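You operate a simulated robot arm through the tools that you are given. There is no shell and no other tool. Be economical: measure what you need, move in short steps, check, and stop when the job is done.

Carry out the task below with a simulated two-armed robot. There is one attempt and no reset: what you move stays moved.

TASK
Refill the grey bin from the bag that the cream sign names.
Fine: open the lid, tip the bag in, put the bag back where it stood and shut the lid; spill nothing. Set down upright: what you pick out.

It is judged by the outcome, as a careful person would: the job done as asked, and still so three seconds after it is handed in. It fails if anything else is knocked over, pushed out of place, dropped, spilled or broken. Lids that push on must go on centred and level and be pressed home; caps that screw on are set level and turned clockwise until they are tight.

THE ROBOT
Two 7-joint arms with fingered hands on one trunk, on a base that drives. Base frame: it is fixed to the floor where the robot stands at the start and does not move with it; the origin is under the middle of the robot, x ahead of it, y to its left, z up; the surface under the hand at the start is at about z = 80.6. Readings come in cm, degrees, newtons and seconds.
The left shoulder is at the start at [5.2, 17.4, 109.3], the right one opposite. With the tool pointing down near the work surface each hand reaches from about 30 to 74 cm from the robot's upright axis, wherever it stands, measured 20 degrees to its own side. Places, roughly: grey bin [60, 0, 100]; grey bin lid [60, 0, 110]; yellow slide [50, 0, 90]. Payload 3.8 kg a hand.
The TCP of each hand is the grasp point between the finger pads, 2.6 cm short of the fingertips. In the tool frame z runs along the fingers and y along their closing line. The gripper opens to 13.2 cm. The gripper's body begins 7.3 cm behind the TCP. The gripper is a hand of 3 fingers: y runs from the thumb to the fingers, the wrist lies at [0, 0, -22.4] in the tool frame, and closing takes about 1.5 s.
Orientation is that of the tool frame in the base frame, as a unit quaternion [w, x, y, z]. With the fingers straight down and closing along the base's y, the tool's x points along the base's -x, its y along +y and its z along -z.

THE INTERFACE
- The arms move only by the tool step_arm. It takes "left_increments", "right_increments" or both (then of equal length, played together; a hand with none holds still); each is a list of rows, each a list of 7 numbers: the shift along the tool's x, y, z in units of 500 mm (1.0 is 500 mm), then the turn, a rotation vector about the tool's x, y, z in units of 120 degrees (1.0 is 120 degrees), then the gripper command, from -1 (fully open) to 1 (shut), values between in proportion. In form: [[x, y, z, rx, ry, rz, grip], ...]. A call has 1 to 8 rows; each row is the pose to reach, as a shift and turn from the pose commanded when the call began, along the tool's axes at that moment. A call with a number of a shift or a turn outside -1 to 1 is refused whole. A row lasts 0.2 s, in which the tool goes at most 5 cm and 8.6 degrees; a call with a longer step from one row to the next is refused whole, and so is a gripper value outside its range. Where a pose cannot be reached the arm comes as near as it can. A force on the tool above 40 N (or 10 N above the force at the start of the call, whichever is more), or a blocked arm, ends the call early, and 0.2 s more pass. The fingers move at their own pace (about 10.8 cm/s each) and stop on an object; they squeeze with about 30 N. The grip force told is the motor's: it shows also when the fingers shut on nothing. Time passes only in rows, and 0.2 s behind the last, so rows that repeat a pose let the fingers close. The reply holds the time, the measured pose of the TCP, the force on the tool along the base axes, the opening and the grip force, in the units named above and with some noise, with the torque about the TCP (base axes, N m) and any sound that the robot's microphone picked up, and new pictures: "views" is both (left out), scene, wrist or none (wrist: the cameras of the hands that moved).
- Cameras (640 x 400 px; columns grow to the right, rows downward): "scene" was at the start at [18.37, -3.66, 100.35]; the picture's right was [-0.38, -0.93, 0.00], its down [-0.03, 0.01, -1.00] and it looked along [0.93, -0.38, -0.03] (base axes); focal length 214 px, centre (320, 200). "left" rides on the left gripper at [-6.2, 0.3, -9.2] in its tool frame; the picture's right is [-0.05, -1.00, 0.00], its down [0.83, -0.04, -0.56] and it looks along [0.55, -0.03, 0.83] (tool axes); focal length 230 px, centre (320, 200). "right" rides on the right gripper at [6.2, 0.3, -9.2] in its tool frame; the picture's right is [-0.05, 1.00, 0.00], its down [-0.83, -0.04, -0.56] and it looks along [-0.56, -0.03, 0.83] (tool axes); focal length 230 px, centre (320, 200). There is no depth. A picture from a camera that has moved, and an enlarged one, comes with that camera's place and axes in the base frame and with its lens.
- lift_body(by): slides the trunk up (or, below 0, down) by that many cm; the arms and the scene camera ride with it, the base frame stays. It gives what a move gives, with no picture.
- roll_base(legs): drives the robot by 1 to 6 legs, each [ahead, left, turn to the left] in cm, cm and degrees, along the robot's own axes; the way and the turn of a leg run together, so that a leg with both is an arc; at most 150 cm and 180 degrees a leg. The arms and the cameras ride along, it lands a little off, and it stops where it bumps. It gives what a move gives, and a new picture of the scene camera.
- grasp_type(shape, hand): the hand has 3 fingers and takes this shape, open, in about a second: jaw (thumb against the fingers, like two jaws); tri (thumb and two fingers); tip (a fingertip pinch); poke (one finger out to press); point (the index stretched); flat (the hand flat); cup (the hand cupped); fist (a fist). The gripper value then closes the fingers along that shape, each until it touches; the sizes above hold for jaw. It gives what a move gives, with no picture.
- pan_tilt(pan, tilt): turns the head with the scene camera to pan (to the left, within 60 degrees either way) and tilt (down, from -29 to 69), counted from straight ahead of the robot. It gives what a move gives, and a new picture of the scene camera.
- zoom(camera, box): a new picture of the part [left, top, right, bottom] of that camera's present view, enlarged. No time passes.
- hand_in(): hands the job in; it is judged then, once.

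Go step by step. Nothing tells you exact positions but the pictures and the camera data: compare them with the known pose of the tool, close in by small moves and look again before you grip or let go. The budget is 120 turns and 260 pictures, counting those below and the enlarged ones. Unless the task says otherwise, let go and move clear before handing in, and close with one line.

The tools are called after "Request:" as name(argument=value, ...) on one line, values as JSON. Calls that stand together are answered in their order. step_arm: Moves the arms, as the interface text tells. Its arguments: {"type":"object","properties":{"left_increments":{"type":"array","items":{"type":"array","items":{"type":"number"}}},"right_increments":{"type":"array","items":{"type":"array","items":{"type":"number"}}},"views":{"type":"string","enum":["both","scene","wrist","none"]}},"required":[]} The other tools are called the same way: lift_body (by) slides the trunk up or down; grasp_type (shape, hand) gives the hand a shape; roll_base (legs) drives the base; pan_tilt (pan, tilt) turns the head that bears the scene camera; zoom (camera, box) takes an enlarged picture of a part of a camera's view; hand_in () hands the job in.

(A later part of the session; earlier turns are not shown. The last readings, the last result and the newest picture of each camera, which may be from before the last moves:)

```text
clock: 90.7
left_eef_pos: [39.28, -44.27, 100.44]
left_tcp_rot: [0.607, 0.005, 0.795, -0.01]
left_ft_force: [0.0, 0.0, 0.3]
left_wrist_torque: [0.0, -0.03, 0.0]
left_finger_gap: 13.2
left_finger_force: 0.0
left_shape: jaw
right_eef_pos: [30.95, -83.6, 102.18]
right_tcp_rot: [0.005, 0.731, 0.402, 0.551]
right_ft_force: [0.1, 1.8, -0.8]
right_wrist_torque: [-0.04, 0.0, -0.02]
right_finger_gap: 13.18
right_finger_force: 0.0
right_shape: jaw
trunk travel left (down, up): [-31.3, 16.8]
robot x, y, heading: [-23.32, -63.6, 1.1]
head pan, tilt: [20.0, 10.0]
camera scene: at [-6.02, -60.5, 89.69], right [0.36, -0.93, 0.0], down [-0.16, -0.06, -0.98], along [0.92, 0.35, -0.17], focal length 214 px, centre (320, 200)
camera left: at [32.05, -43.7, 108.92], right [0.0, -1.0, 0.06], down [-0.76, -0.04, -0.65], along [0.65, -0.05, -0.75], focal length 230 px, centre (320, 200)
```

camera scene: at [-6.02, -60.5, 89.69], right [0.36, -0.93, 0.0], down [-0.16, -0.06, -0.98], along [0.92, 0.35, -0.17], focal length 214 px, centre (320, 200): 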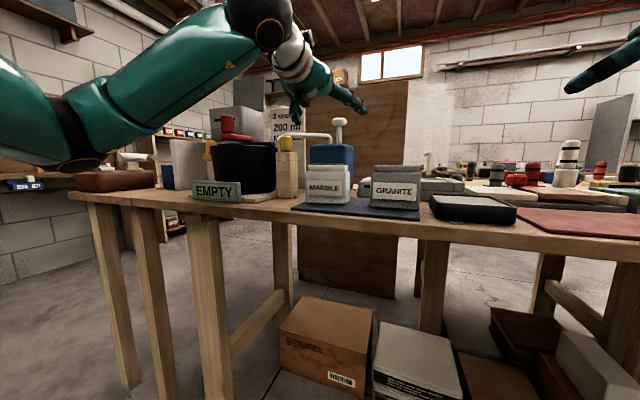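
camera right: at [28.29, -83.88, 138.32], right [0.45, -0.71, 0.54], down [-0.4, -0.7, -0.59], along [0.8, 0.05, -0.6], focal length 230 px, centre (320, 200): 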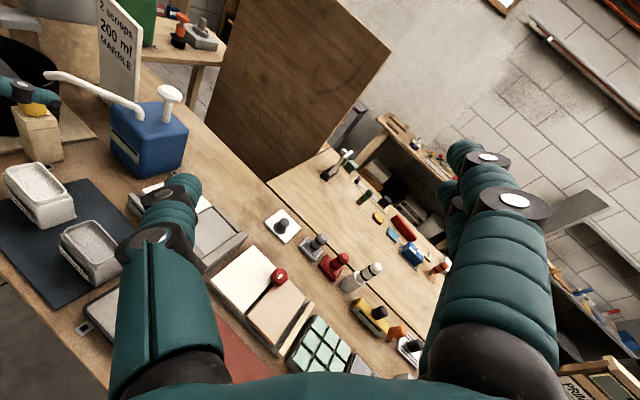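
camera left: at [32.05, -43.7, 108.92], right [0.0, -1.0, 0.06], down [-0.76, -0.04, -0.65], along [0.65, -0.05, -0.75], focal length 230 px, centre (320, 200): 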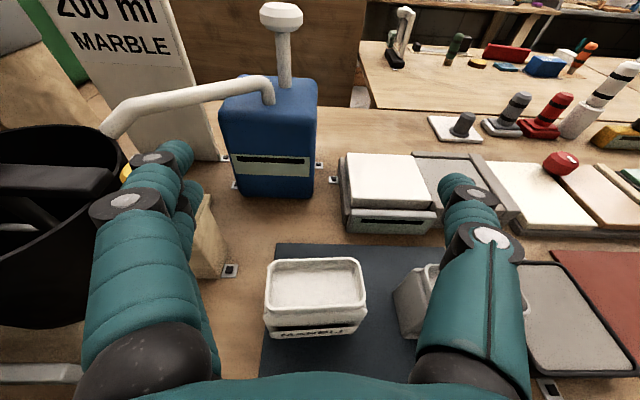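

Request:
step_arm(left_increments=[[0, -0.001, 0, 0, 0, 0, -1], [0, -0.003, 0, 0, 0, 0, -1], [0, -0.005, 0, 0, 0, 0, -1], [0, -0.006, 0, 0, 0, 0, -1], [0, -0.006, 0, 0, 0, 0, -1]], right_increments=[[0.045, 0.025, -0.022, 0, 0, 0, -1], [0.09, 0.05, -0.044, 0, 0, 0, -1], [0.134, 0.075, -0.066, 0, 0, 0, -1], [0.18, 0.1, -0.088, 0, 0, 0, -1], [0.224, 0.126, -0.11, 0, 0, 0, -1]], views="none")

Request:
lift_body(by=-9)

Request:
step_arm(left_increments=[[0, 0, 0, 0, 0, 0, -1]], views="both")

```text
clock: 91.9
left_eef_pos: [39.23, -44.61, 100.43]
left_tcp_rot: [0.607, 0.004, 0.795, -0.009]
left_ft_force: [-1.1, 0.4, -1.3]
left_wrist_torque: [-0.01, 0.0, -0.05]
left_finger_gap: 13.17
left_finger_force: 0.0
left_shape: jaw
right_eef_pos: [30.83, -83.66, 115.78]
right_tcp_rot: [0.007, 0.731, 0.402, 0.551]
right_ft_force: [-0.3, 0.1, -0.3]
right_wrist_torque: [0.02, 0.0, -0.06]
right_finger_gap: 13.18
right_finger_force: 0.1
right_shape: jaw
right hand out of reach, approached as far as the arm can: row 1, 2, 3, 4
trunk travel left (down, up): [-31.3, 16.8]
robot x, y, heading: [-23.43, -63.39, 0.9]
head pan, tilt: [20.0, 10.0]
```

```text
clock: 93.1
left_eef_pos: [39.3, -44.66, 91.57]
left_tcp_rot: [0.606, 0.004, 0.795, -0.008]
left_ft_force: [-0.3, -0.1, 0.7]
left_wrist_torque: [0.0, 0.0, -0.04]
left_finger_gap: 13.23
left_finger_force: 0.1
left_shape: jaw
right_eef_pos: [30.81, -83.64, 107.08]
right_tcp_rot: [0.007, 0.732, 0.4, 0.552]
right_ft_force: [0.2, 0.0, -0.1]
right_wrist_torque: [0.02, 0.01, 0.0]
right_finger_gap: 13.18
right_finger_force: 0.1
right_shape: jaw
trunk travel left (down, up): [-22.3, 25.8]
robot x, y, heading: [-23.7, -64.09, 0.8]
head pan, tilt: [20.0, 10.0]
```

```text
clock: 93.5
left_eef_pos: [39.19, -44.58, 91.45]
left_tcp_rot: [0.607, 0.004, 0.795, -0.008]
left_ft_force: [-0.8, 0.2, 0.4]
left_wrist_torque: [0.01, 0.01, -0.01]
left_finger_gap: 13.18
left_finger_force: 0.0
left_shape: jaw
right_eef_pos: [30.87, -83.62, 107.08]
right_tcp_rot: [0.007, 0.732, 0.4, 0.552]
right_ft_force: [0.1, -0.1, 0.1]
right_wrist_torque: [0.01, -0.02, 0.02]
right_finger_gap: 13.2
right_finger_force: 0.1
right_shape: jaw
trunk travel left (down, up): [-22.3, 25.8]
robot x, y, heading: [-23.7, -63.52, 0.8]
head pan, tilt: [20.0, 10.0]
camera scene: at [-6.44, -60.5, 81.05], right [0.36, -0.93, 0.0], down [-0.16, -0.06, -0.98], along [0.92, 0.35, -0.17], focal length 214 px, centre (320, 200)
camera left: at [32.04, -44.0, 99.93], right [0.0, -1.0, 0.06], down [-0.76, -0.04, -0.65], along [0.65, -0.05, -0.75], focal length 230 px, centre (320, 200)
```

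scene: 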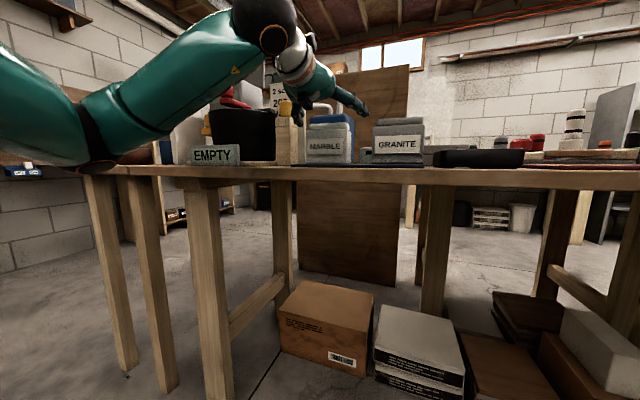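
left: 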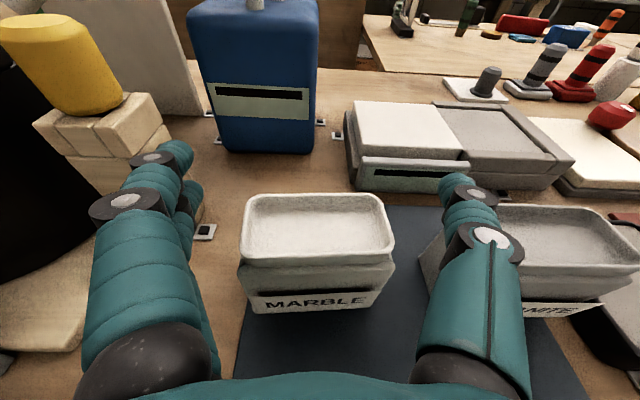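

The straddle is well aligned, with about 2 cm clearance to GRANITE. I'll lower the last 5.7 cm.

Request:
lift_body(by=-5.7)

Request:
step_arm(left_increments=[[0, 0, 0, 0, 0, 0, -0.9]], views="both")

```text
clock: 94.5
left_eef_pos: [39.28, -44.66, 85.82]
left_tcp_rot: [0.607, 0.005, 0.795, -0.009]
left_ft_force: [0.7, 0.2, 0.0]
left_wrist_torque: [0.02, -0.01, -0.01]
left_finger_gap: 13.21
left_finger_force: 0.1
left_shape: jaw
right_eef_pos: [30.88, -83.58, 101.4]
right_tcp_rot: [0.007, 0.732, 0.401, 0.552]
right_ft_force: [0.3, 0.3, 0.2]
right_wrist_torque: [0.0, -0.03, -0.05]
right_finger_gap: 13.2
right_finger_force: 0.1
right_shape: jaw
trunk travel left (down, up): [-16.6, 31.5]
robot x, y, heading: [-23.14, -63.98, 1.3]
head pan, tilt: [20.0, 10.0]
```

```text
clock: 94.9
left_eef_pos: [39.31, -44.68, 85.72]
left_tcp_rot: [0.607, 0.004, 0.795, -0.008]
left_ft_force: [0.4, -0.5, 1.0]
left_wrist_torque: [-0.01, -0.01, 0.0]
left_finger_gap: 12.55
left_finger_force: 0.0
left_shape: jaw
right_eef_pos: [30.94, -83.55, 101.35]
right_tcp_rot: [0.006, 0.732, 0.401, 0.552]
right_ft_force: [0.0, -0.3, 0.3]
right_wrist_torque: [0.02, 0.0, 0.0]
right_finger_gap: 13.19
right_finger_force: 0.1
right_shape: jaw
trunk travel left (down, up): [-16.6, 31.5]
robot x, y, heading: [-23.81, -63.84, 0.7]
head pan, tilt: [20.0, 10.0]
camera scene: at [-6.29, -60.5, 75.17], right [0.36, -0.93, 0.0], down [-0.16, -0.06, -0.98], along [0.92, 0.35, -0.17], focal length 214 px, centre (320, 200)
camera left: at [32.04, -44.0, 94.23], right [0.0, -1.0, 0.06], down [-0.76, -0.04, -0.65], along [0.65, -0.05, -0.75], focal length 230 px, centre (320, 200)
```

scene: 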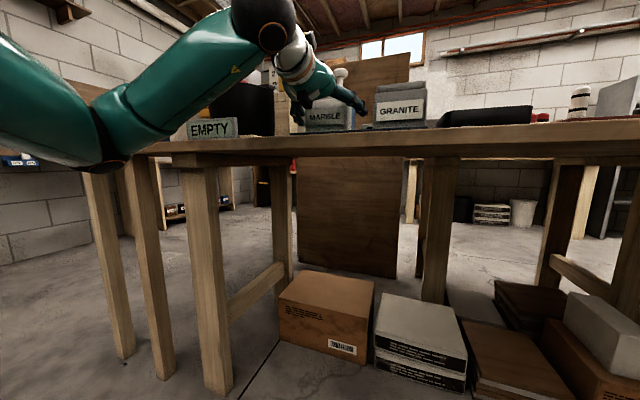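
left: 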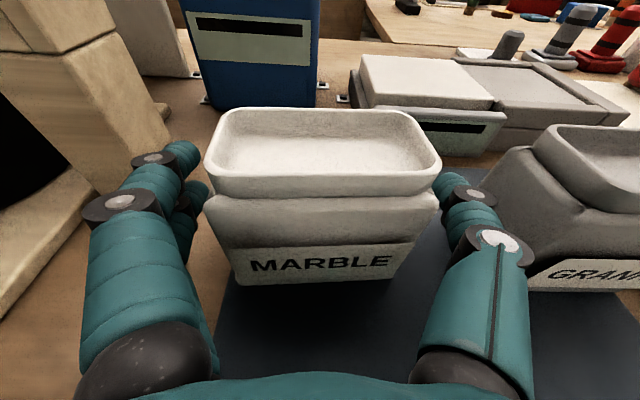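

The bag is centred between the fingers. Closing the grip now.

Request:
step_arm(left_increments=[[0, 0, 0, 0, 0, 0, -0.6], [0, 0, 0, 0, 0, 0, -0.45], [0, 0, 0, 0, 0, 0, -0.3], [0, 0, 0, 0, 0, 0, 0.2], [0, 0, 0, 0, 0, 0, 1], [0, 0, 0, 0, 0, 0, 1], [0, 0, 0, 0, 0, 0, 1]], views="wrist")

```text
clock: 96.5
left_eef_pos: [39.33, -44.67, 85.79]
left_tcp_rot: [0.606, 0.005, 0.796, -0.01]
left_ft_force: [-0.9, -1.8, 0.4]
left_wrist_torque: [0.06, 0.0, -0.01]
left_finger_gap: 9.15
left_finger_force: 30.1
left_shape: jaw
right_eef_pos: [31.0, -83.68, 101.27]
right_tcp_rot: [0.006, 0.732, 0.4, 0.552]
right_ft_force: [-0.2, 0.3, 0.9]
right_wrist_torque: [-0.01, 0.02, 0.03]
right_finger_gap: 13.2
right_finger_force: 0.0
right_shape: jaw
trunk travel left (down, up): [-16.6, 31.5]
robot x, y, heading: [-23.65, -63.43, 0.8]
head pan, tilt: [20.0, 10.0]
camera left: at [32.05, -44.02, 94.2], right [0.0, -1.0, 0.06], down [-0.76, -0.04, -0.65], along [0.65, -0.05, -0.75], focal length 230 px, centre (320, 200)
```

left: 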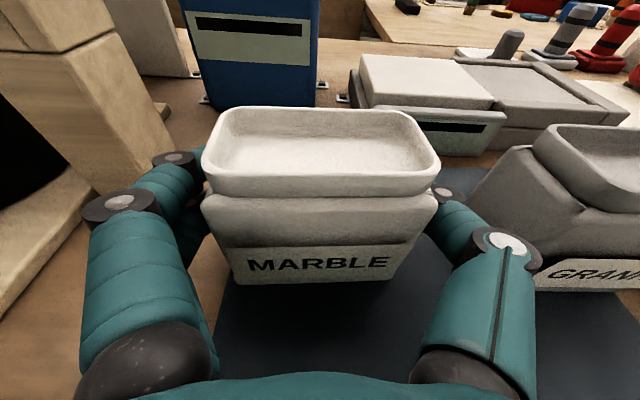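

Request:
lift_body(by=5)

Request:
step_arm(left_increments=[[0, 0, 0, 0, 0, 0, 1]], views="both")

```text
clock: 97.4
left_eef_pos: [39.25, -44.62, 90.62]
left_tcp_rot: [0.605, 0.004, 0.796, -0.009]
left_ft_force: [0.2, -0.4, -2.9]
left_wrist_torque: [0.02, 0.02, 0.02]
left_finger_gap: 9.19
left_finger_force: 30.1
left_shape: jaw
right_eef_pos: [31.06, -83.46, 106.4]
right_tcp_rot: [0.005, 0.732, 0.402, 0.551]
right_ft_force: [-0.1, 0.1, 0.3]
right_wrist_torque: [0.01, -0.02, 0.01]
right_finger_gap: 13.19
right_finger_force: 0.1
right_shape: jaw
trunk travel left (down, up): [-21.6, 26.5]
robot x, y, heading: [-23.48, -64.32, 0.9]
head pan, tilt: [20.0, 10.0]
```

```text
clock: 97.8
left_eef_pos: [39.18, -44.63, 90.67]
left_tcp_rot: [0.606, 0.004, 0.796, -0.009]
left_ft_force: [-0.2, 0.1, -2.8]
left_wrist_torque: [0.03, 0.01, -0.01]
left_finger_gap: 9.19
left_finger_force: 29.5
left_shape: jaw
right_eef_pos: [31.01, -83.49, 106.46]
right_tcp_rot: [0.005, 0.732, 0.401, 0.551]
right_ft_force: [0.2, 0.1, 0.2]
right_wrist_torque: [0.05, 0.01, 0.0]
right_finger_gap: 13.19
right_finger_force: 0.0
right_shape: jaw
trunk travel left (down, up): [-21.6, 26.5]
robot x, y, heading: [-23.62, -63.93, 1.0]
head pan, tilt: [20.0, 10.0]
camera scene: at [-6.41, -60.5, 80.35], right [0.36, -0.93, 0.0], down [-0.16, -0.06, -0.98], along [0.92, 0.35, -0.17], focal length 214 px, centre (320, 200)
camera left: at [32.08, -44.0, 99.16], right [0.0, -1.0, 0.06], down [-0.76, -0.04, -0.65], along [0.65, -0.05, -0.76], focal length 230 px, centre (320, 200)
```

scene: 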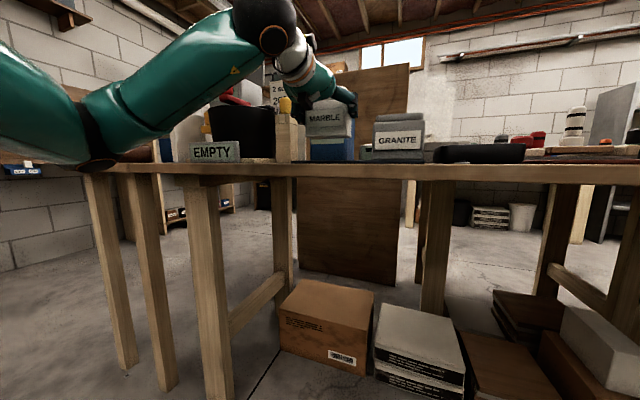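
left: 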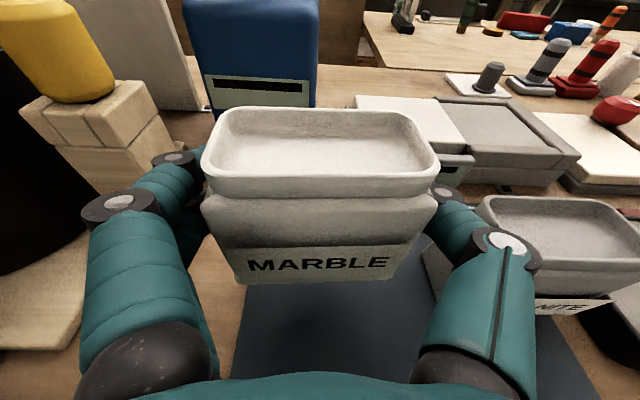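

The bag is held level and off the mat. I'll raise the trunk fully and then drive left toward the bin.

Request:
lift_body(by=26.3)

Request:
step_arm(left_increments=[[-0.02, 0, -0.005, 0, 0, 0, 1], [-0.039, 0, -0.01, 0, 0, 0, 1], [-0.058, 0, -0.016, 0, 0, 0, 1]], views="wrist")

Request:
roll_base(legs=[[0, 20, 0], [0, 21.7, -0.9]])

```text
clock: 100.5
left_eef_pos: [39.39, -44.62, 116.79]
left_tcp_rot: [0.605, 0.004, 0.796, -0.008]
left_ft_force: [-0.5, -0.5, -3.3]
left_wrist_torque: [0.03, 0.0, -0.02]
left_finger_gap: 9.2
left_finger_force: 29.9
left_shape: jaw
right_eef_pos: [31.08, -83.61, 132.48]
right_tcp_rot: [0.006, 0.732, 0.402, 0.55]
right_ft_force: [-0.2, 0.1, -1.2]
right_wrist_torque: [0.01, 0.02, 0.0]
right_finger_gap: 13.21
right_finger_force: 0.0
right_shape: jaw
trunk travel left (down, up): [-47.9, 0.2]
robot x, y, heading: [-23.78, -63.56, 0.9]
head pan, tilt: [20.0, 10.0]
```

```text
clock: 101.3
left_eef_pos: [39.4, -44.54, 120.09]
left_tcp_rot: [0.606, 0.005, 0.795, -0.009]
left_ft_force: [0.5, 0.0, -3.4]
left_wrist_torque: [0.0, 0.0, -0.02]
left_finger_gap: 9.19
left_finger_force: 30.0
left_shape: jaw
right_eef_pos: [31.13, -83.61, 132.74]
right_tcp_rot: [0.007, 0.732, 0.401, 0.552]
right_ft_force: [0.6, -0.8, -0.5]
right_wrist_torque: [0.02, 0.03, 0.05]
right_finger_gap: 13.2
right_finger_force: 0.0
right_shape: jaw
trunk travel left (down, up): [-47.9, 0.2]
robot x, y, heading: [-23.56, -63.75, 1.2]
head pan, tilt: [20.0, 10.0]
camera left: at [32.09, -44.0, 128.67], right [0.0, -1.0, 0.06], down [-0.76, -0.04, -0.65], along [0.65, -0.05, -0.76], focal length 230 px, centre (320, 200)
```

left: 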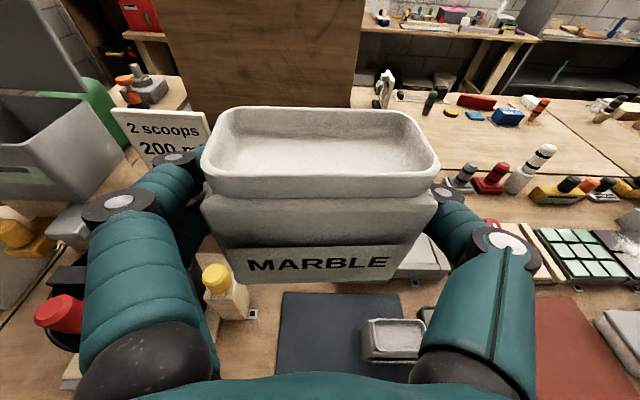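

```text
clock: 105.8
left_eef_pos: [39.15, -4.19, 120.09]
left_tcp_rot: [0.606, 0.009, 0.795, -0.012]
left_ft_force: [-0.6, -0.3, -2.1]
left_wrist_torque: [-0.03, -0.01, 0.02]
left_finger_gap: 9.19
left_finger_force: 30.6
left_shape: jaw
right_eef_pos: [30.33, -42.9, 132.72]
right_tcp_rot: [0.009, 0.734, 0.397, 0.552]
right_ft_force: [0.2, 0.2, 0.0]
right_wrist_torque: [0.0, 0.02, 0.03]
right_finger_gap: 13.21
right_finger_force: 0.1
right_shape: jaw
trunk travel left (down, up): [-47.9, 0.2]
robot x, y, heading: [-23.89, -22.17, 0.4]
head pan, tilt: [20.0, 10.0]
camera scene: at [-4.35, -19.41, 109.84], right [0.35, -0.94, 0.0], down [-0.16, -0.06, -0.98], along [0.92, 0.34, -0.17], focal length 214 px, centre (320, 200)
```

scene: 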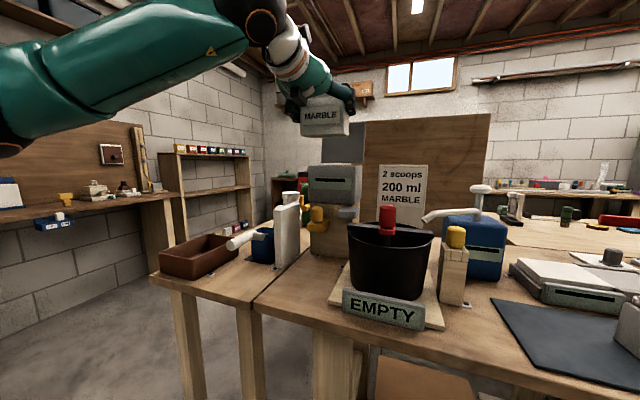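

Bag held level at (39, -4, 120) and the bin's lid is still open. I'll drive forward in stages.

Request:
roll_base(legs=[[15, 0, 0]])

Request:
step_arm(left_increments=[[0, 0, 0, 0, 0, 0, 1]], views="wrist")

```text
clock: 107.2
left_eef_pos: [53.86, -4.12, 120.27]
left_tcp_rot: [0.607, 0.011, 0.795, -0.014]
left_ft_force: [0.9, -0.2, -2.2]
left_wrist_torque: [-0.02, -0.01, 0.02]
left_finger_gap: 9.19
left_finger_force: 30.2
left_shape: jaw
right_eef_pos: [45.14, -42.86, 132.84]
right_tcp_rot: [0.009, 0.734, 0.397, 0.552]
right_ft_force: [-0.6, 0.0, -0.4]
right_wrist_torque: [0.02, -0.02, 0.02]
right_finger_gap: 13.22
right_finger_force: 0.0
right_shape: jaw
trunk travel left (down, up): [-47.9, 0.2]
robot x, y, heading: [-8.86, -22.38, 0.2]
head pan, tilt: [20.0, 10.0]
camera scene: at [10.53, -19.38, 109.86], right [0.34, -0.94, 0.0], down [-0.16, -0.06, -0.98], along [0.92, 0.34, -0.17], focal length 214 px, centre (320, 200)
```

scene: 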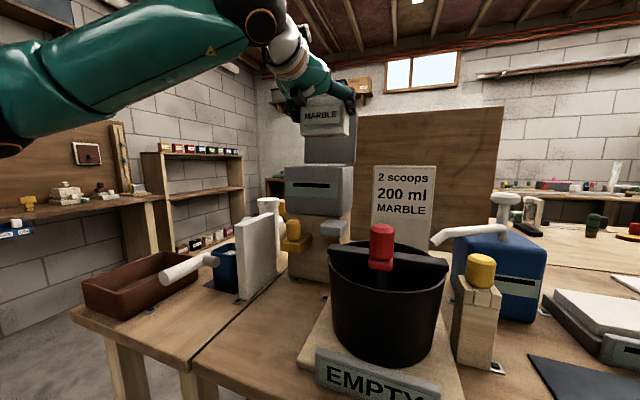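

```text
clock: 107.5
left_eef_pos: [53.88, -4.15, 120.32]
left_tcp_rot: [0.605, 0.01, 0.796, -0.013]
left_ft_force: [0.0, -0.2, -3.1]
left_wrist_torque: [0.0, 0.01, -0.03]
left_finger_gap: 9.16
left_finger_force: 30.1
left_shape: jaw
right_eef_pos: [45.06, -42.96, 132.7]
right_tcp_rot: [0.01, 0.734, 0.397, 0.552]
right_ft_force: [-0.9, -0.3, 0.8]
right_wrist_torque: [0.01, 0.0, 0.01]
right_finger_gap: 13.21
right_finger_force: 0.0
right_shape: jaw
trunk travel left (down, up): [-47.9, 0.2]
robot x, y, heading: [-9.01, -22.28, 0.3]
head pan, tilt: [20.0, 10.0]
camera left: at [46.65, -3.41, 128.7], right [-0.02, -1.0, 0.06], down [-0.76, -0.03, -0.65], along [0.65, -0.06, -0.75], focal length 230 px, centre (320, 200)
```

left: 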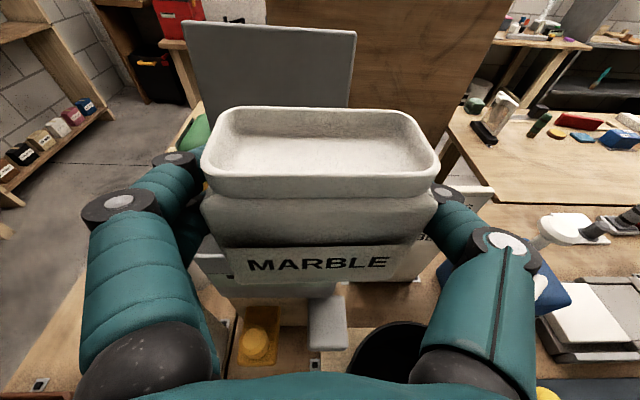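

Request:
step_arm(left_increments=[[-0.004, 0.003, 0.028, 0, 0, 0, 1], [-0.009, 0.007, 0.057, 0, 0, 0, 1], [-0.013, 0.01, 0.085, 0, 0, 0, 1], [-0.017, 0.013, 0.114, 0, 0, 0, 1], [-0.022, 0.017, 0.143, 0, 0, 0, 1], [-0.026, 0.02, 0.171, 0, 0, 0, 1]], views="both")

Request:
pan_tilt(pan=20, tilt=0)

```text
clock: 109.0
left_eef_pos: [62.63, -3.33, 119.06]
left_tcp_rot: [0.605, 0.01, 0.796, -0.013]
left_ft_force: [-0.2, 1.1, -2.8]
left_wrist_torque: [0.02, 0.04, 0.02]
left_finger_gap: 9.18
left_finger_force: 29.8
left_shape: jaw
right_eef_pos: [45.17, -42.99, 132.63]
right_tcp_rot: [0.01, 0.734, 0.397, 0.551]
right_ft_force: [0.0, -0.6, 0.3]
right_wrist_torque: [-0.02, 0.0, 0.01]
right_finger_gap: 13.18
right_finger_force: 0.1
right_shape: jaw
trunk travel left (down, up): [-47.9, 0.2]
robot x, y, heading: [-9.04, -21.85, 0.0]
head pan, tilt: [20.0, 10.0]
camera scene: at [10.59, -19.38, 109.83], right [0.34, -0.94, 0.0], down [-0.16, -0.06, -0.98], along [0.92, 0.34, -0.17], focal length 214 px, centre (320, 200)
camera left: at [55.35, -2.67, 127.55], right [-0.02, -1.0, 0.06], down [-0.76, -0.02, -0.65], along [0.65, -0.06, -0.76], focal length 230 px, centre (320, 200)
```

scene: 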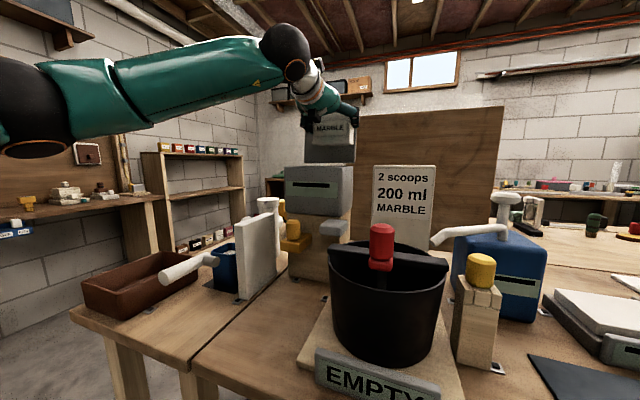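
left: 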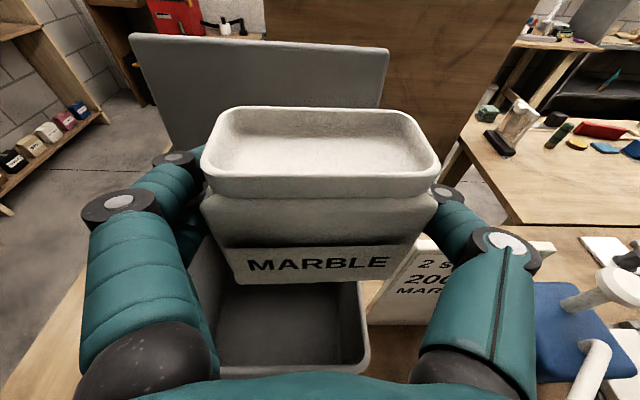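

```text
clock: 109.7
left_eef_pos: [62.56, -3.3, 118.97]
left_tcp_rot: [0.606, 0.01, 0.795, -0.014]
left_ft_force: [0.3, 0.7, -3.5]
left_wrist_torque: [-0.01, 0.01, 0.0]
left_finger_gap: 9.2
left_finger_force: 30.2
left_shape: jaw
right_eef_pos: [45.14, -43.02, 132.77]
right_tcp_rot: [0.009, 0.734, 0.397, 0.551]
right_ft_force: [0.1, -0.1, 0.0]
right_wrist_torque: [-0.04, -0.03, 0.0]
right_finger_gap: 13.22
right_finger_force: 0.0
right_shape: jaw
trunk travel left (down, up): [-47.9, 0.2]
robot x, y, heading: [-8.98, -22.49, 0.0]
head pan, tilt: [20.0, 0.0]
camera scene: at [10.28, -19.48, 111.43], right [0.34, -0.94, 0.0], down [0.0, 0.0, -1.0], along [0.94, 0.34, 0.0], focal length 214 px, centre (320, 200)
```

scene: 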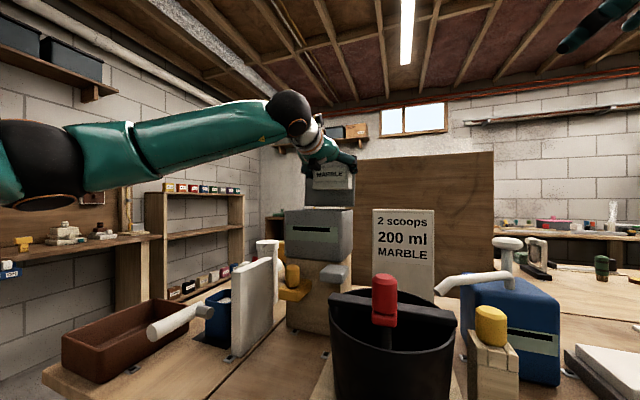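

The bag is centred over the open bin. I'll start tipping it to the left by rolling about the hand's axis.

Request:
step_arm(left_increments=[[0.008, 0, 0.002, 0, 0, -0.04, 1], [0.016, 0, 0.004, 0, 0, -0.09, 1], [0.023, 0, 0.006, 0, 0, -0.14, 1], [0.023, 0, 0.006, 0, 0, -0.19, 1], [0.023, 0, 0.006, 0, 0, -0.24, 1], [0.023, 0, 0.006, 0, 0, -0.29, 1]], views="both")

```text
clock: 111.1
left_eef_pos: [62.44, -3.33, 118.01]
left_tcp_rot: [0.574, -0.229, 0.762, -0.195]
left_ft_force: [0.7, -0.3, -2.2]
left_wrist_torque: [0.01, 0.02, 0.0]
left_finger_gap: 9.19
left_finger_force: 29.7
left_shape: jaw
right_eef_pos: [45.12, -42.83, 132.68]
right_tcp_rot: [0.009, 0.734, 0.396, 0.552]
right_ft_force: [-0.6, -0.2, 0.1]
right_wrist_torque: [0.01, 0.02, -0.02]
right_finger_gap: 13.2
right_finger_force: 0.0
right_shape: jaw
trunk travel left (down, up): [-47.9, 0.2]
robot x, y, heading: [-9.0, -22.08, -0.0]
head pan, tilt: [20.0, 0.0]
camera scene: at [10.29, -19.48, 111.43], right [0.34, -0.94, 0.0], down [0.0, 0.0, -1.0], along [0.94, 0.34, 0.0], focal length 214 px, centre (320, 200)
camera left: at [55.08, 0.79, 125.19], right [0.14, -0.79, 0.6], down [-0.73, -0.49, -0.48], along [0.67, -0.37, -0.64], focal length 230 px, centre (320, 200)
```

scene: 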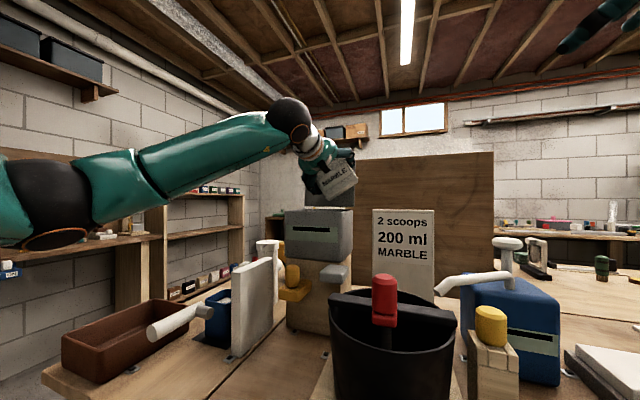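
left: 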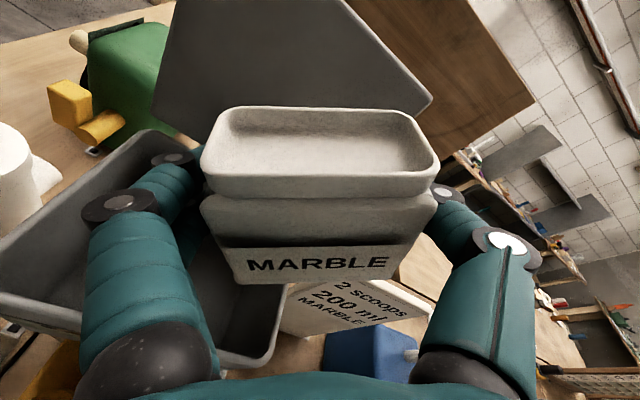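

Request:
step_arm(left_increments=[[0, 0, 0, 0, 0, -0.045, 1], [0, 0, 0, 0, 0, -0.09, 1], [0, 0, 0, 0, 0, -0.135, 1], [0, 0, 0, 0, 0, -0.18, 1], [0, 0, 0, 0, 0, -0.225, 1], [0, 0, 0, 0, 0, -0.27, 1], [0, 0, 0, 0, 0, -0.315, 1], [0, 0, 0, 0, 0, -0.36, 1]], views="both")

```text
clock: 112.9
left_eef_pos: [62.72, -3.35, 118.03]
left_tcp_rot: [0.462, -0.494, 0.624, -0.391]
left_ft_force: [-0.4, -0.5, -2.7]
left_wrist_torque: [0.03, -0.01, -0.05]
left_finger_gap: 9.19
left_finger_force: 30.0
left_shape: jaw
right_eef_pos: [45.2, -42.89, 132.65]
right_tcp_rot: [0.009, 0.734, 0.397, 0.551]
right_ft_force: [-0.1, -1.0, 0.6]
right_wrist_torque: [-0.01, 0.0, 0.0]
right_finger_gap: 13.23
right_finger_force: 0.0
right_shape: jaw
trunk travel left (down, up): [-47.9, 0.2]
robot x, y, heading: [-9.17, -22.21, 0.1]
head pan, tilt: [20.0, 0.0]
camera scene: at [10.29, -19.48, 111.44], right [0.34, -0.94, 0.0], down [0.0, 0.0, -1.0], along [0.94, 0.34, 0.0], focal length 214 px, centre (320, 200)
camera left: at [54.19, 3.12, 121.41], right [0.26, -0.15, 0.95], down [-0.6, -0.8, 0.03], along [0.76, -0.58, -0.3], focal length 230 px, centre (320, 200)
```

scene: 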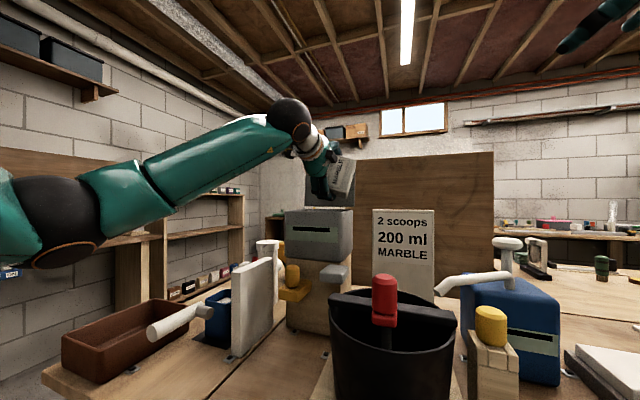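
left: 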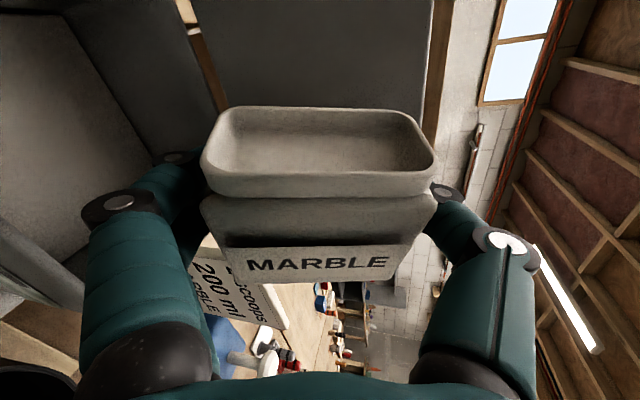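

Tilted about 78°, everything over the bin. Continuing to roll over.

Request:
step_arm(left_increments=[[0, 0, 0, 0, 0, -0.05, 1], [0, 0, 0, 0, 0, -0.1, 1], [0, 0, 0, 0, 0, -0.15, 1], [0, 0, 0, 0, 0, -0.2, 1], [0, 0, 0, 0, 0, -0.25, 1], [0, 0, 0, 0, 0, -0.3, 1], [0, 0, 0, 0, 0, -0.35, 1], [0, 0, 0, 0, 0, -0.4, 1]], views="both")

```text
clock: 114.7
left_eef_pos: [62.51, -3.29, 118.05]
left_tcp_rot: [-0.263, 0.705, -0.369, 0.546]
left_ft_force: [0.1, 0.0, -2.8]
left_wrist_torque: [0.0, 0.0, -0.03]
left_finger_gap: 9.16
left_finger_force: 29.9
left_shape: jaw
right_eef_pos: [45.05, -42.97, 132.59]
right_tcp_rot: [0.009, 0.734, 0.397, 0.551]
right_ft_force: [0.1, 1.0, -0.7]
right_wrist_torque: [0.01, -0.02, 0.02]
right_finger_gap: 13.21
right_finger_force: 0.0
right_shape: jaw
trunk travel left (down, up): [-47.9, 0.2]
robot x, y, heading: [-9.2, -22.52, 0.2]
head pan, tilt: [20.0, 0.0]
camera scene: at [10.29, -19.48, 111.44], right [0.34, -0.94, 0.0], down [0.0, 0.0, -1.0], along [0.94, 0.34, 0.0], focal length 214 px, centre (320, 200)
camera left: at [52.85, 1.78, 116.83], right [0.23, 0.63, 0.74], down [-0.42, -0.63, 0.66], along [0.88, -0.46, 0.12], focal length 230 px, centre (320, 200)
```

scene: 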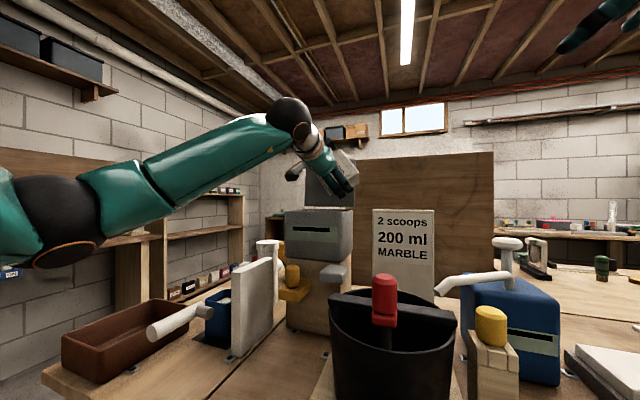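
left: 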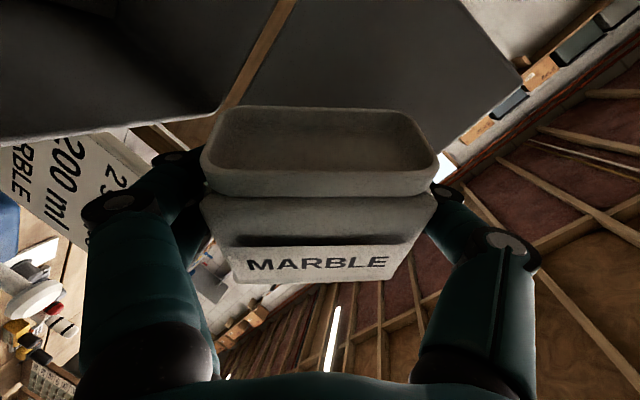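

Tilted about 126°. I'll take it a bit further, shifting 2 cm left to keep the mouth over the centre, and hold so that it empties.

Request:
step_arm(left_increments=[[-0.011, -0.008, 0, 0, 0, -0.04, 1], [-0.022, -0.016, 0, 0, 0, -0.08, 1], [-0.032, -0.024, 0, 0, 0, -0.12, 1], [-0.032, -0.024, 0, 0, 0, -0.17, 1], [-0.032, -0.024, 0, 0, 0, -0.22, 1], [-0.032, -0.024, 0, 0, 0, -0.25, 1], [-0.032, -0.024, 0, 0, 0, -0.25, 1], [-0.032, -0.024, 0, 0, 0, -0.25, 1]], views="both")

```text
clock: 116.5
left_eef_pos: [62.68, -1.5, 118.02]
left_tcp_rot: [-0.113, 0.776, -0.175, 0.595]
left_ft_force: [-0.6, 0.6, -3.4]
left_wrist_torque: [-0.01, 0.03, 0.04]
left_finger_gap: 9.18
left_finger_force: 29.9
left_shape: jaw
right_eef_pos: [45.01, -42.94, 132.74]
right_tcp_rot: [0.009, 0.734, 0.397, 0.551]
right_ft_force: [0.1, 0.3, 0.4]
right_wrist_torque: [-0.02, -0.03, 0.02]
right_finger_gap: 13.18
right_finger_force: 0.1
right_shape: jaw
trunk travel left (down, up): [-47.9, 0.2]
robot x, y, heading: [-8.86, -22.37, -0.1]
head pan, tilt: [20.0, 0.0]
camera scene: at [10.29, -19.48, 111.44], right [0.34, -0.94, 0.0], down [0.0, 0.0, -1.0], along [0.94, 0.34, 0.0], focal length 214 px, centre (320, 200)
camera left: at [52.38, 1.15, 115.08], right [0.12, 0.93, 0.34], down [-0.34, -0.28, 0.9], along [0.93, -0.23, 0.28], focal length 230 px, centre (320, 200)
```

scene: 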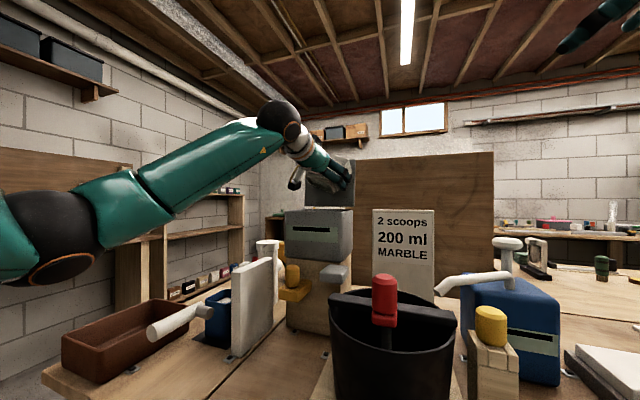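
left: 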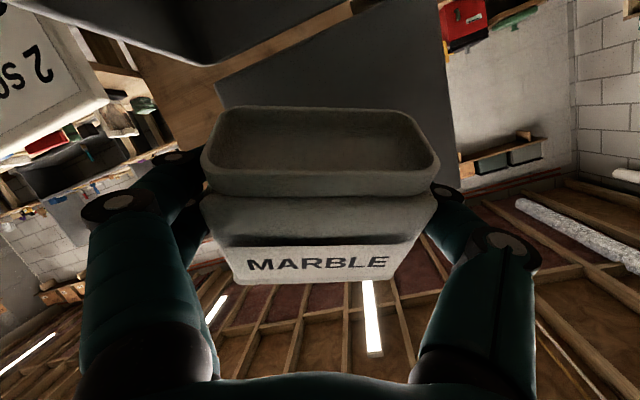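

Request:
step_arm(left_increments=[[0, 0, 0, 0, 0, 0, 1], [0, 0, 0, 0, 0, 0, 1], [0, 0, 0, 0, 0, 0, 1], [0, 0, 0, 0, 0, 0, 1], [0, 0, 0, 0, 0, 0, 1], [0, 0, 0, 0, 0, 0, 1], [0, 0, 0, 0, 0, 0, 1], [0, 0, 0, 0, 0, 0, 1]], views="none")

Request:
zoom(camera="left", box=[180, 80, 460, 300])

Request:
zoom(camera="scene", box=[240, 90, 380, 340])

```text
clock: 118.3
left_eef_pos: [62.65, -1.37, 118.11]
left_tcp_rot: [-0.113, 0.776, -0.175, 0.596]
left_ft_force: [0.2, 0.4, -3.6]
left_wrist_torque: [0.02, 0.05, 0.0]
left_finger_gap: 9.18
left_finger_force: 30.5
left_shape: jaw
right_eef_pos: [45.24, -42.96, 132.75]
right_tcp_rot: [0.01, 0.734, 0.396, 0.551]
right_ft_force: [0.4, -0.5, 0.7]
right_wrist_torque: [-0.01, -0.03, 0.01]
right_finger_gap: 13.18
right_finger_force: 0.1
right_shape: jaw
trunk travel left (down, up): [-47.9, 0.2]
robot x, y, heading: [-9.16, -22.34, 0.2]
head pan, tilt: [20.0, 0.0]
```

```text
1.82 times, centred on (320, 190) of left
camera zoom: at [52.38, 1.16, 115.07], right [0.12, 0.93, 0.34], down [-0.34, -0.28, 0.9], along [0.93, -0.23, 0.28], focal length 418 px, centre (320, 218)
```

zoom: 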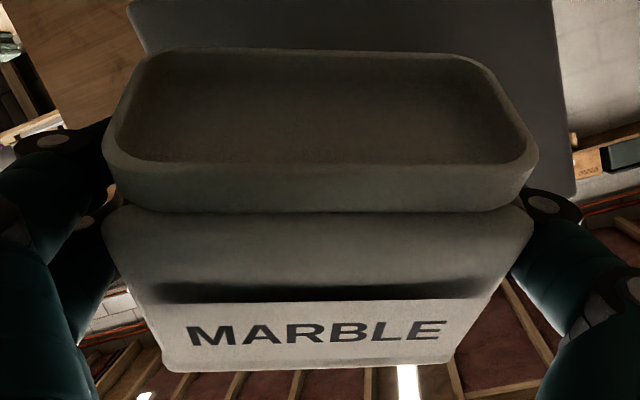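

```text
1.60 times, centred on (310, 215) of scene
camera zoom: at [10.29, -19.48, 111.44], right [0.34, -0.94, 0.0], down [0.0, 0.0, -1.0], along [0.94, 0.34, 0.0], focal length 343 px, centre (336, 176)
```

zoom: 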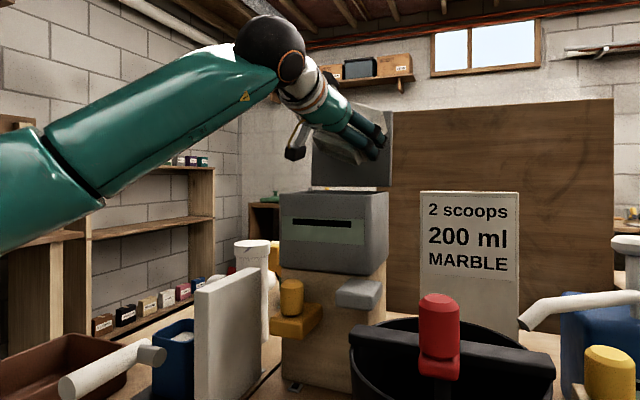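

I can't see a change in the bag's contents clearly, so I'll level the hand and roll further to invert the bag fully, and hold again.

Request:
step_arm(left_increments=[[-0.001, 0.001, -0.005, 0.013, 0.028, -0.02, 1], [-0.002, 0.001, -0.01, 0.026, 0.057, -0.05, 1], [-0.004, 0.002, -0.015, 0.039, 0.086, -0.08, 1], [-0.005, 0.003, -0.019, 0.051, 0.114, -0.1, 1], [-0.005, 0.003, -0.019, 0.051, 0.114, -0.1, 1], [-0.005, 0.003, -0.019, 0.051, 0.114, -0.1, 1], [-0.005, 0.003, -0.019, 0.051, 0.114, -0.1, 1], [-0.005, 0.003, -0.019, 0.051, 0.114, -0.1, 1]], views="both")

```text
clock: 120.1
left_eef_pos: [62.47, -2.25, 123.55]
left_tcp_rot: [-0.073, 0.734, -0.085, 0.67]
left_ft_force: [0.7, 0.1, -2.6]
left_wrist_torque: [-0.03, 0.05, 0.01]
left_finger_gap: 9.18
left_finger_force: 30.2
left_shape: jaw
left hand out of reach, approached as far as the arm can: row 2, 3, 4, 5, 6, 7, 8
right_eef_pos: [45.19, -42.89, 132.55]
right_tcp_rot: [0.009, 0.734, 0.397, 0.551]
right_ft_force: [0.2, -0.9, 0.0]
right_wrist_torque: [0.03, -0.03, 0.01]
right_finger_gap: 13.17
right_finger_force: 0.0
right_shape: jaw
trunk travel left (down, up): [-47.9, 0.2]
robot x, y, heading: [-9.22, -22.24, 0.3]
head pan, tilt: [20.0, 0.0]
camera scene: at [10.29, -19.48, 111.43], right [0.34, -0.94, 0.0], down [0.0, 0.0, -1.0], along [0.94, 0.34, 0.0], focal length 214 px, centre (320, 200)
camera left: at [52.75, -1.07, 118.33], right [0.02, 0.99, 0.17], down [-0.48, -0.14, 0.87], along [0.88, -0.1, 0.47], focal length 230 px, centre (320, 200)
```

scene: 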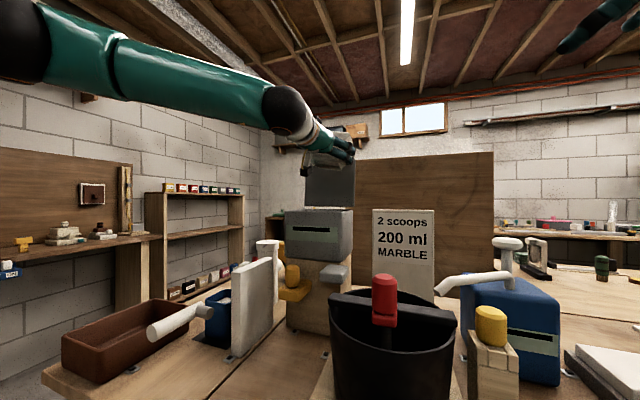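
left: 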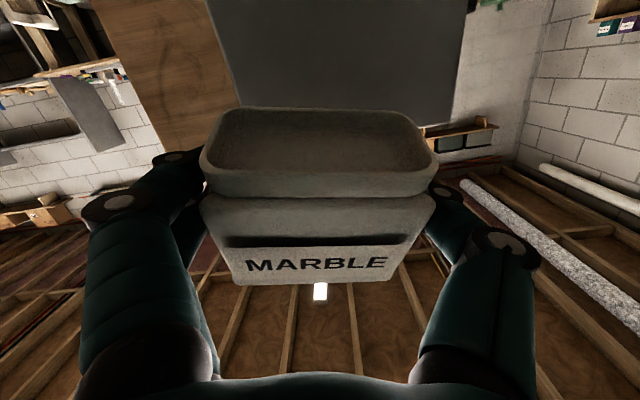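

Fully inverted now, with no spill visible. I'll roll the bag back upright and inspect both the bag and the bin.

Request:
step_arm(left_increments=[[0, 0, 0, 0, 0, 0.07, 1], [0, 0, 0, 0, 0, 0.14, 1], [0, 0, 0, 0, 0, 0.21, 1], [0, 0, 0, 0, 0, 0.28, 1], [0, 0, 0, 0, 0, 0.35, 1], [0, 0, 0, 0, 0, 0.42, 1], [0, 0, 0, 0, 0, 0.49, 1], [0, 0, 0, 0, 0, 0.56, 1]], views="none")

Request:
step_arm(left_increments=[[0, 0, 0, 0, 0, 0.07, 1], [0, 0, 0, 0, 0, 0.14, 1], [0, 0, 0, 0, 0, 0.21, 1], [0, 0, 0, 0, 0, 0.28, 1], [0, 0, 0, 0, 0, 0.35, 1], [0, 0, 0, 0, 0, 0.42, 1], [0, 0, 0, 0, 0, 0.49, 1], [0, 0, 0, 0, 0, 0.56, 1]], views="wrist")

```text
clock: 121.9
left_eef_pos: [62.76, -2.54, 123.59]
left_tcp_rot: [-0.433, 0.564, -0.476, 0.517]
left_ft_force: [0.3, 0.6, -2.6]
left_wrist_torque: [0.01, 0.09, -0.02]
left_finger_gap: 9.15
left_finger_force: 30.3
left_shape: jaw
right_eef_pos: [45.19, -42.99, 132.71]
right_tcp_rot: [0.01, 0.734, 0.396, 0.552]
right_ft_force: [0.3, -0.3, 0.4]
right_wrist_torque: [-0.02, 0.01, 0.01]
right_finger_gap: 13.19
right_finger_force: 0.1
right_shape: jaw
trunk travel left (down, up): [-47.9, 0.2]
robot x, y, heading: [-8.99, -22.2, 0.2]
head pan, tilt: [20.0, 0.0]
```

```text
clock: 123.7
left_eef_pos: [62.81, -2.53, 123.71]
left_tcp_rot: [0.647, -0.206, 0.709, -0.191]
left_ft_force: [-0.1, 0.2, -3.2]
left_wrist_torque: [0.01, 0.01, 0.03]
left_finger_gap: 9.18
left_finger_force: 30.1
left_shape: jaw
right_eef_pos: [45.17, -42.88, 132.73]
right_tcp_rot: [0.01, 0.734, 0.397, 0.551]
right_ft_force: [-0.1, 1.1, -0.7]
right_wrist_torque: [-0.03, -0.01, -0.01]
right_finger_gap: 13.18
right_finger_force: 0.2
right_shape: jaw
trunk travel left (down, up): [-47.9, 0.2]
robot x, y, heading: [-9.15, -22.56, 0.1]
head pan, tilt: [20.0, 0.0]
camera left: at [54.09, 1.08, 129.66], right [0.05, -0.81, 0.58], down [-0.62, -0.48, -0.62], along [0.79, -0.33, -0.52], focal length 230 px, centre (320, 200)
```

left: 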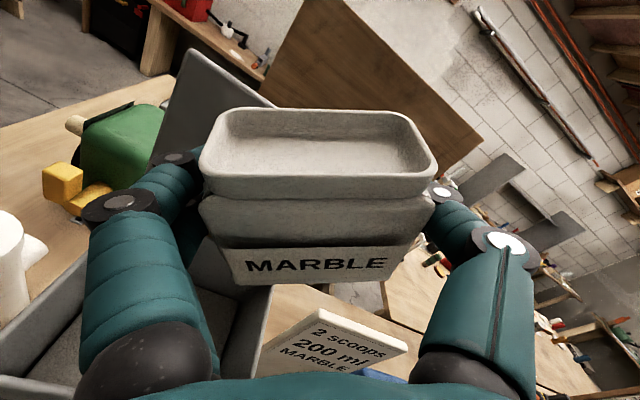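

Request:
step_arm(left_increments=[[0, 0, 0, 0, 0, 0.07, 1], [0, 0, 0, 0, 0, 0.14, 1], [0, 0, 0, 0, 0, 0.21, 1], [0, 0, 0, 0, 0, 0.27, 1]], views="none")

Request:
step_arm(left_increments=[[0, 0, 0, 0, 0.045, 0, 1], [0, 0, 0, 0, 0.087, 0, 1]], views="wrist")

Request:
zoom(camera="left", box=[180, 80, 460, 400])

```text
clock: 124.7
left_eef_pos: [62.81, -2.66, 123.76]
left_tcp_rot: [0.674, 0.0, 0.738, -0.004]
left_ft_force: [0.8, -0.1, -3.2]
left_wrist_torque: [-0.02, 0.01, -0.01]
left_finger_gap: 9.15
left_finger_force: 29.8
left_shape: jaw
right_eef_pos: [45.1, -42.94, 132.68]
right_tcp_rot: [0.009, 0.734, 0.396, 0.551]
right_ft_force: [0.5, -0.2, 0.3]
right_wrist_torque: [0.0, 0.0, -0.03]
right_finger_gap: 13.21
right_finger_force: 0.0
right_shape: jaw
trunk travel left (down, up): [-47.9, 0.2]
robot x, y, heading: [-9.39, -22.01, 0.3]
head pan, tilt: [20.0, 0.0]
```

```text
clock: 125.3
left_eef_pos: [62.73, -2.65, 123.73]
left_tcp_rot: [0.604, 0.0, 0.797, -0.004]
left_ft_force: [-0.8, -1.1, -3.5]
left_wrist_torque: [0.01, 0.02, 0.01]
left_finger_gap: 9.14
left_finger_force: 30.0
left_shape: jaw
right_eef_pos: [45.16, -42.94, 132.69]
right_tcp_rot: [0.01, 0.734, 0.397, 0.551]
right_ft_force: [0.0, 1.3, 1.5]
right_wrist_torque: [0.03, -0.06, -0.02]
right_finger_gap: 13.2
right_finger_force: 0.0
right_shape: jaw
trunk travel left (down, up): [-47.9, 0.2]
robot x, y, heading: [-9.11, -22.5, 0.2]
head pan, tilt: [20.0, 0.0]
camera left: at [55.58, -2.15, 132.16], right [0.01, -1.0, 0.06], down [-0.76, -0.04, -0.65], along [0.65, -0.04, -0.76], focal length 230 px, centre (320, 200)
```

left: 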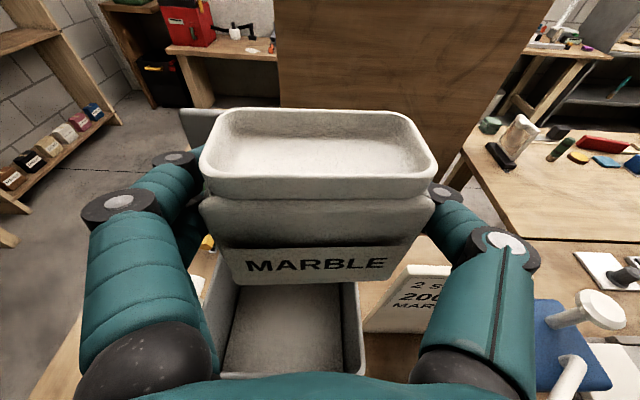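

```text
1.25 times, centred on (320, 240) of left
camera zoom: at [55.58, -2.15, 132.16], right [0.01, -1.0, 0.06], down [-0.76, -0.04, -0.65], along [0.65, -0.04, -0.76], focal length 288 px, centre (320, 150)
```

zoom: 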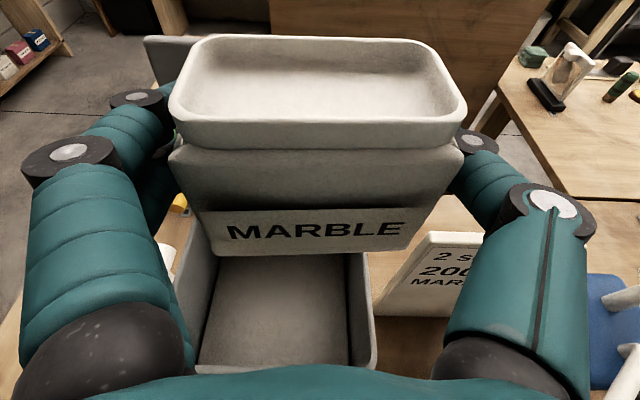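

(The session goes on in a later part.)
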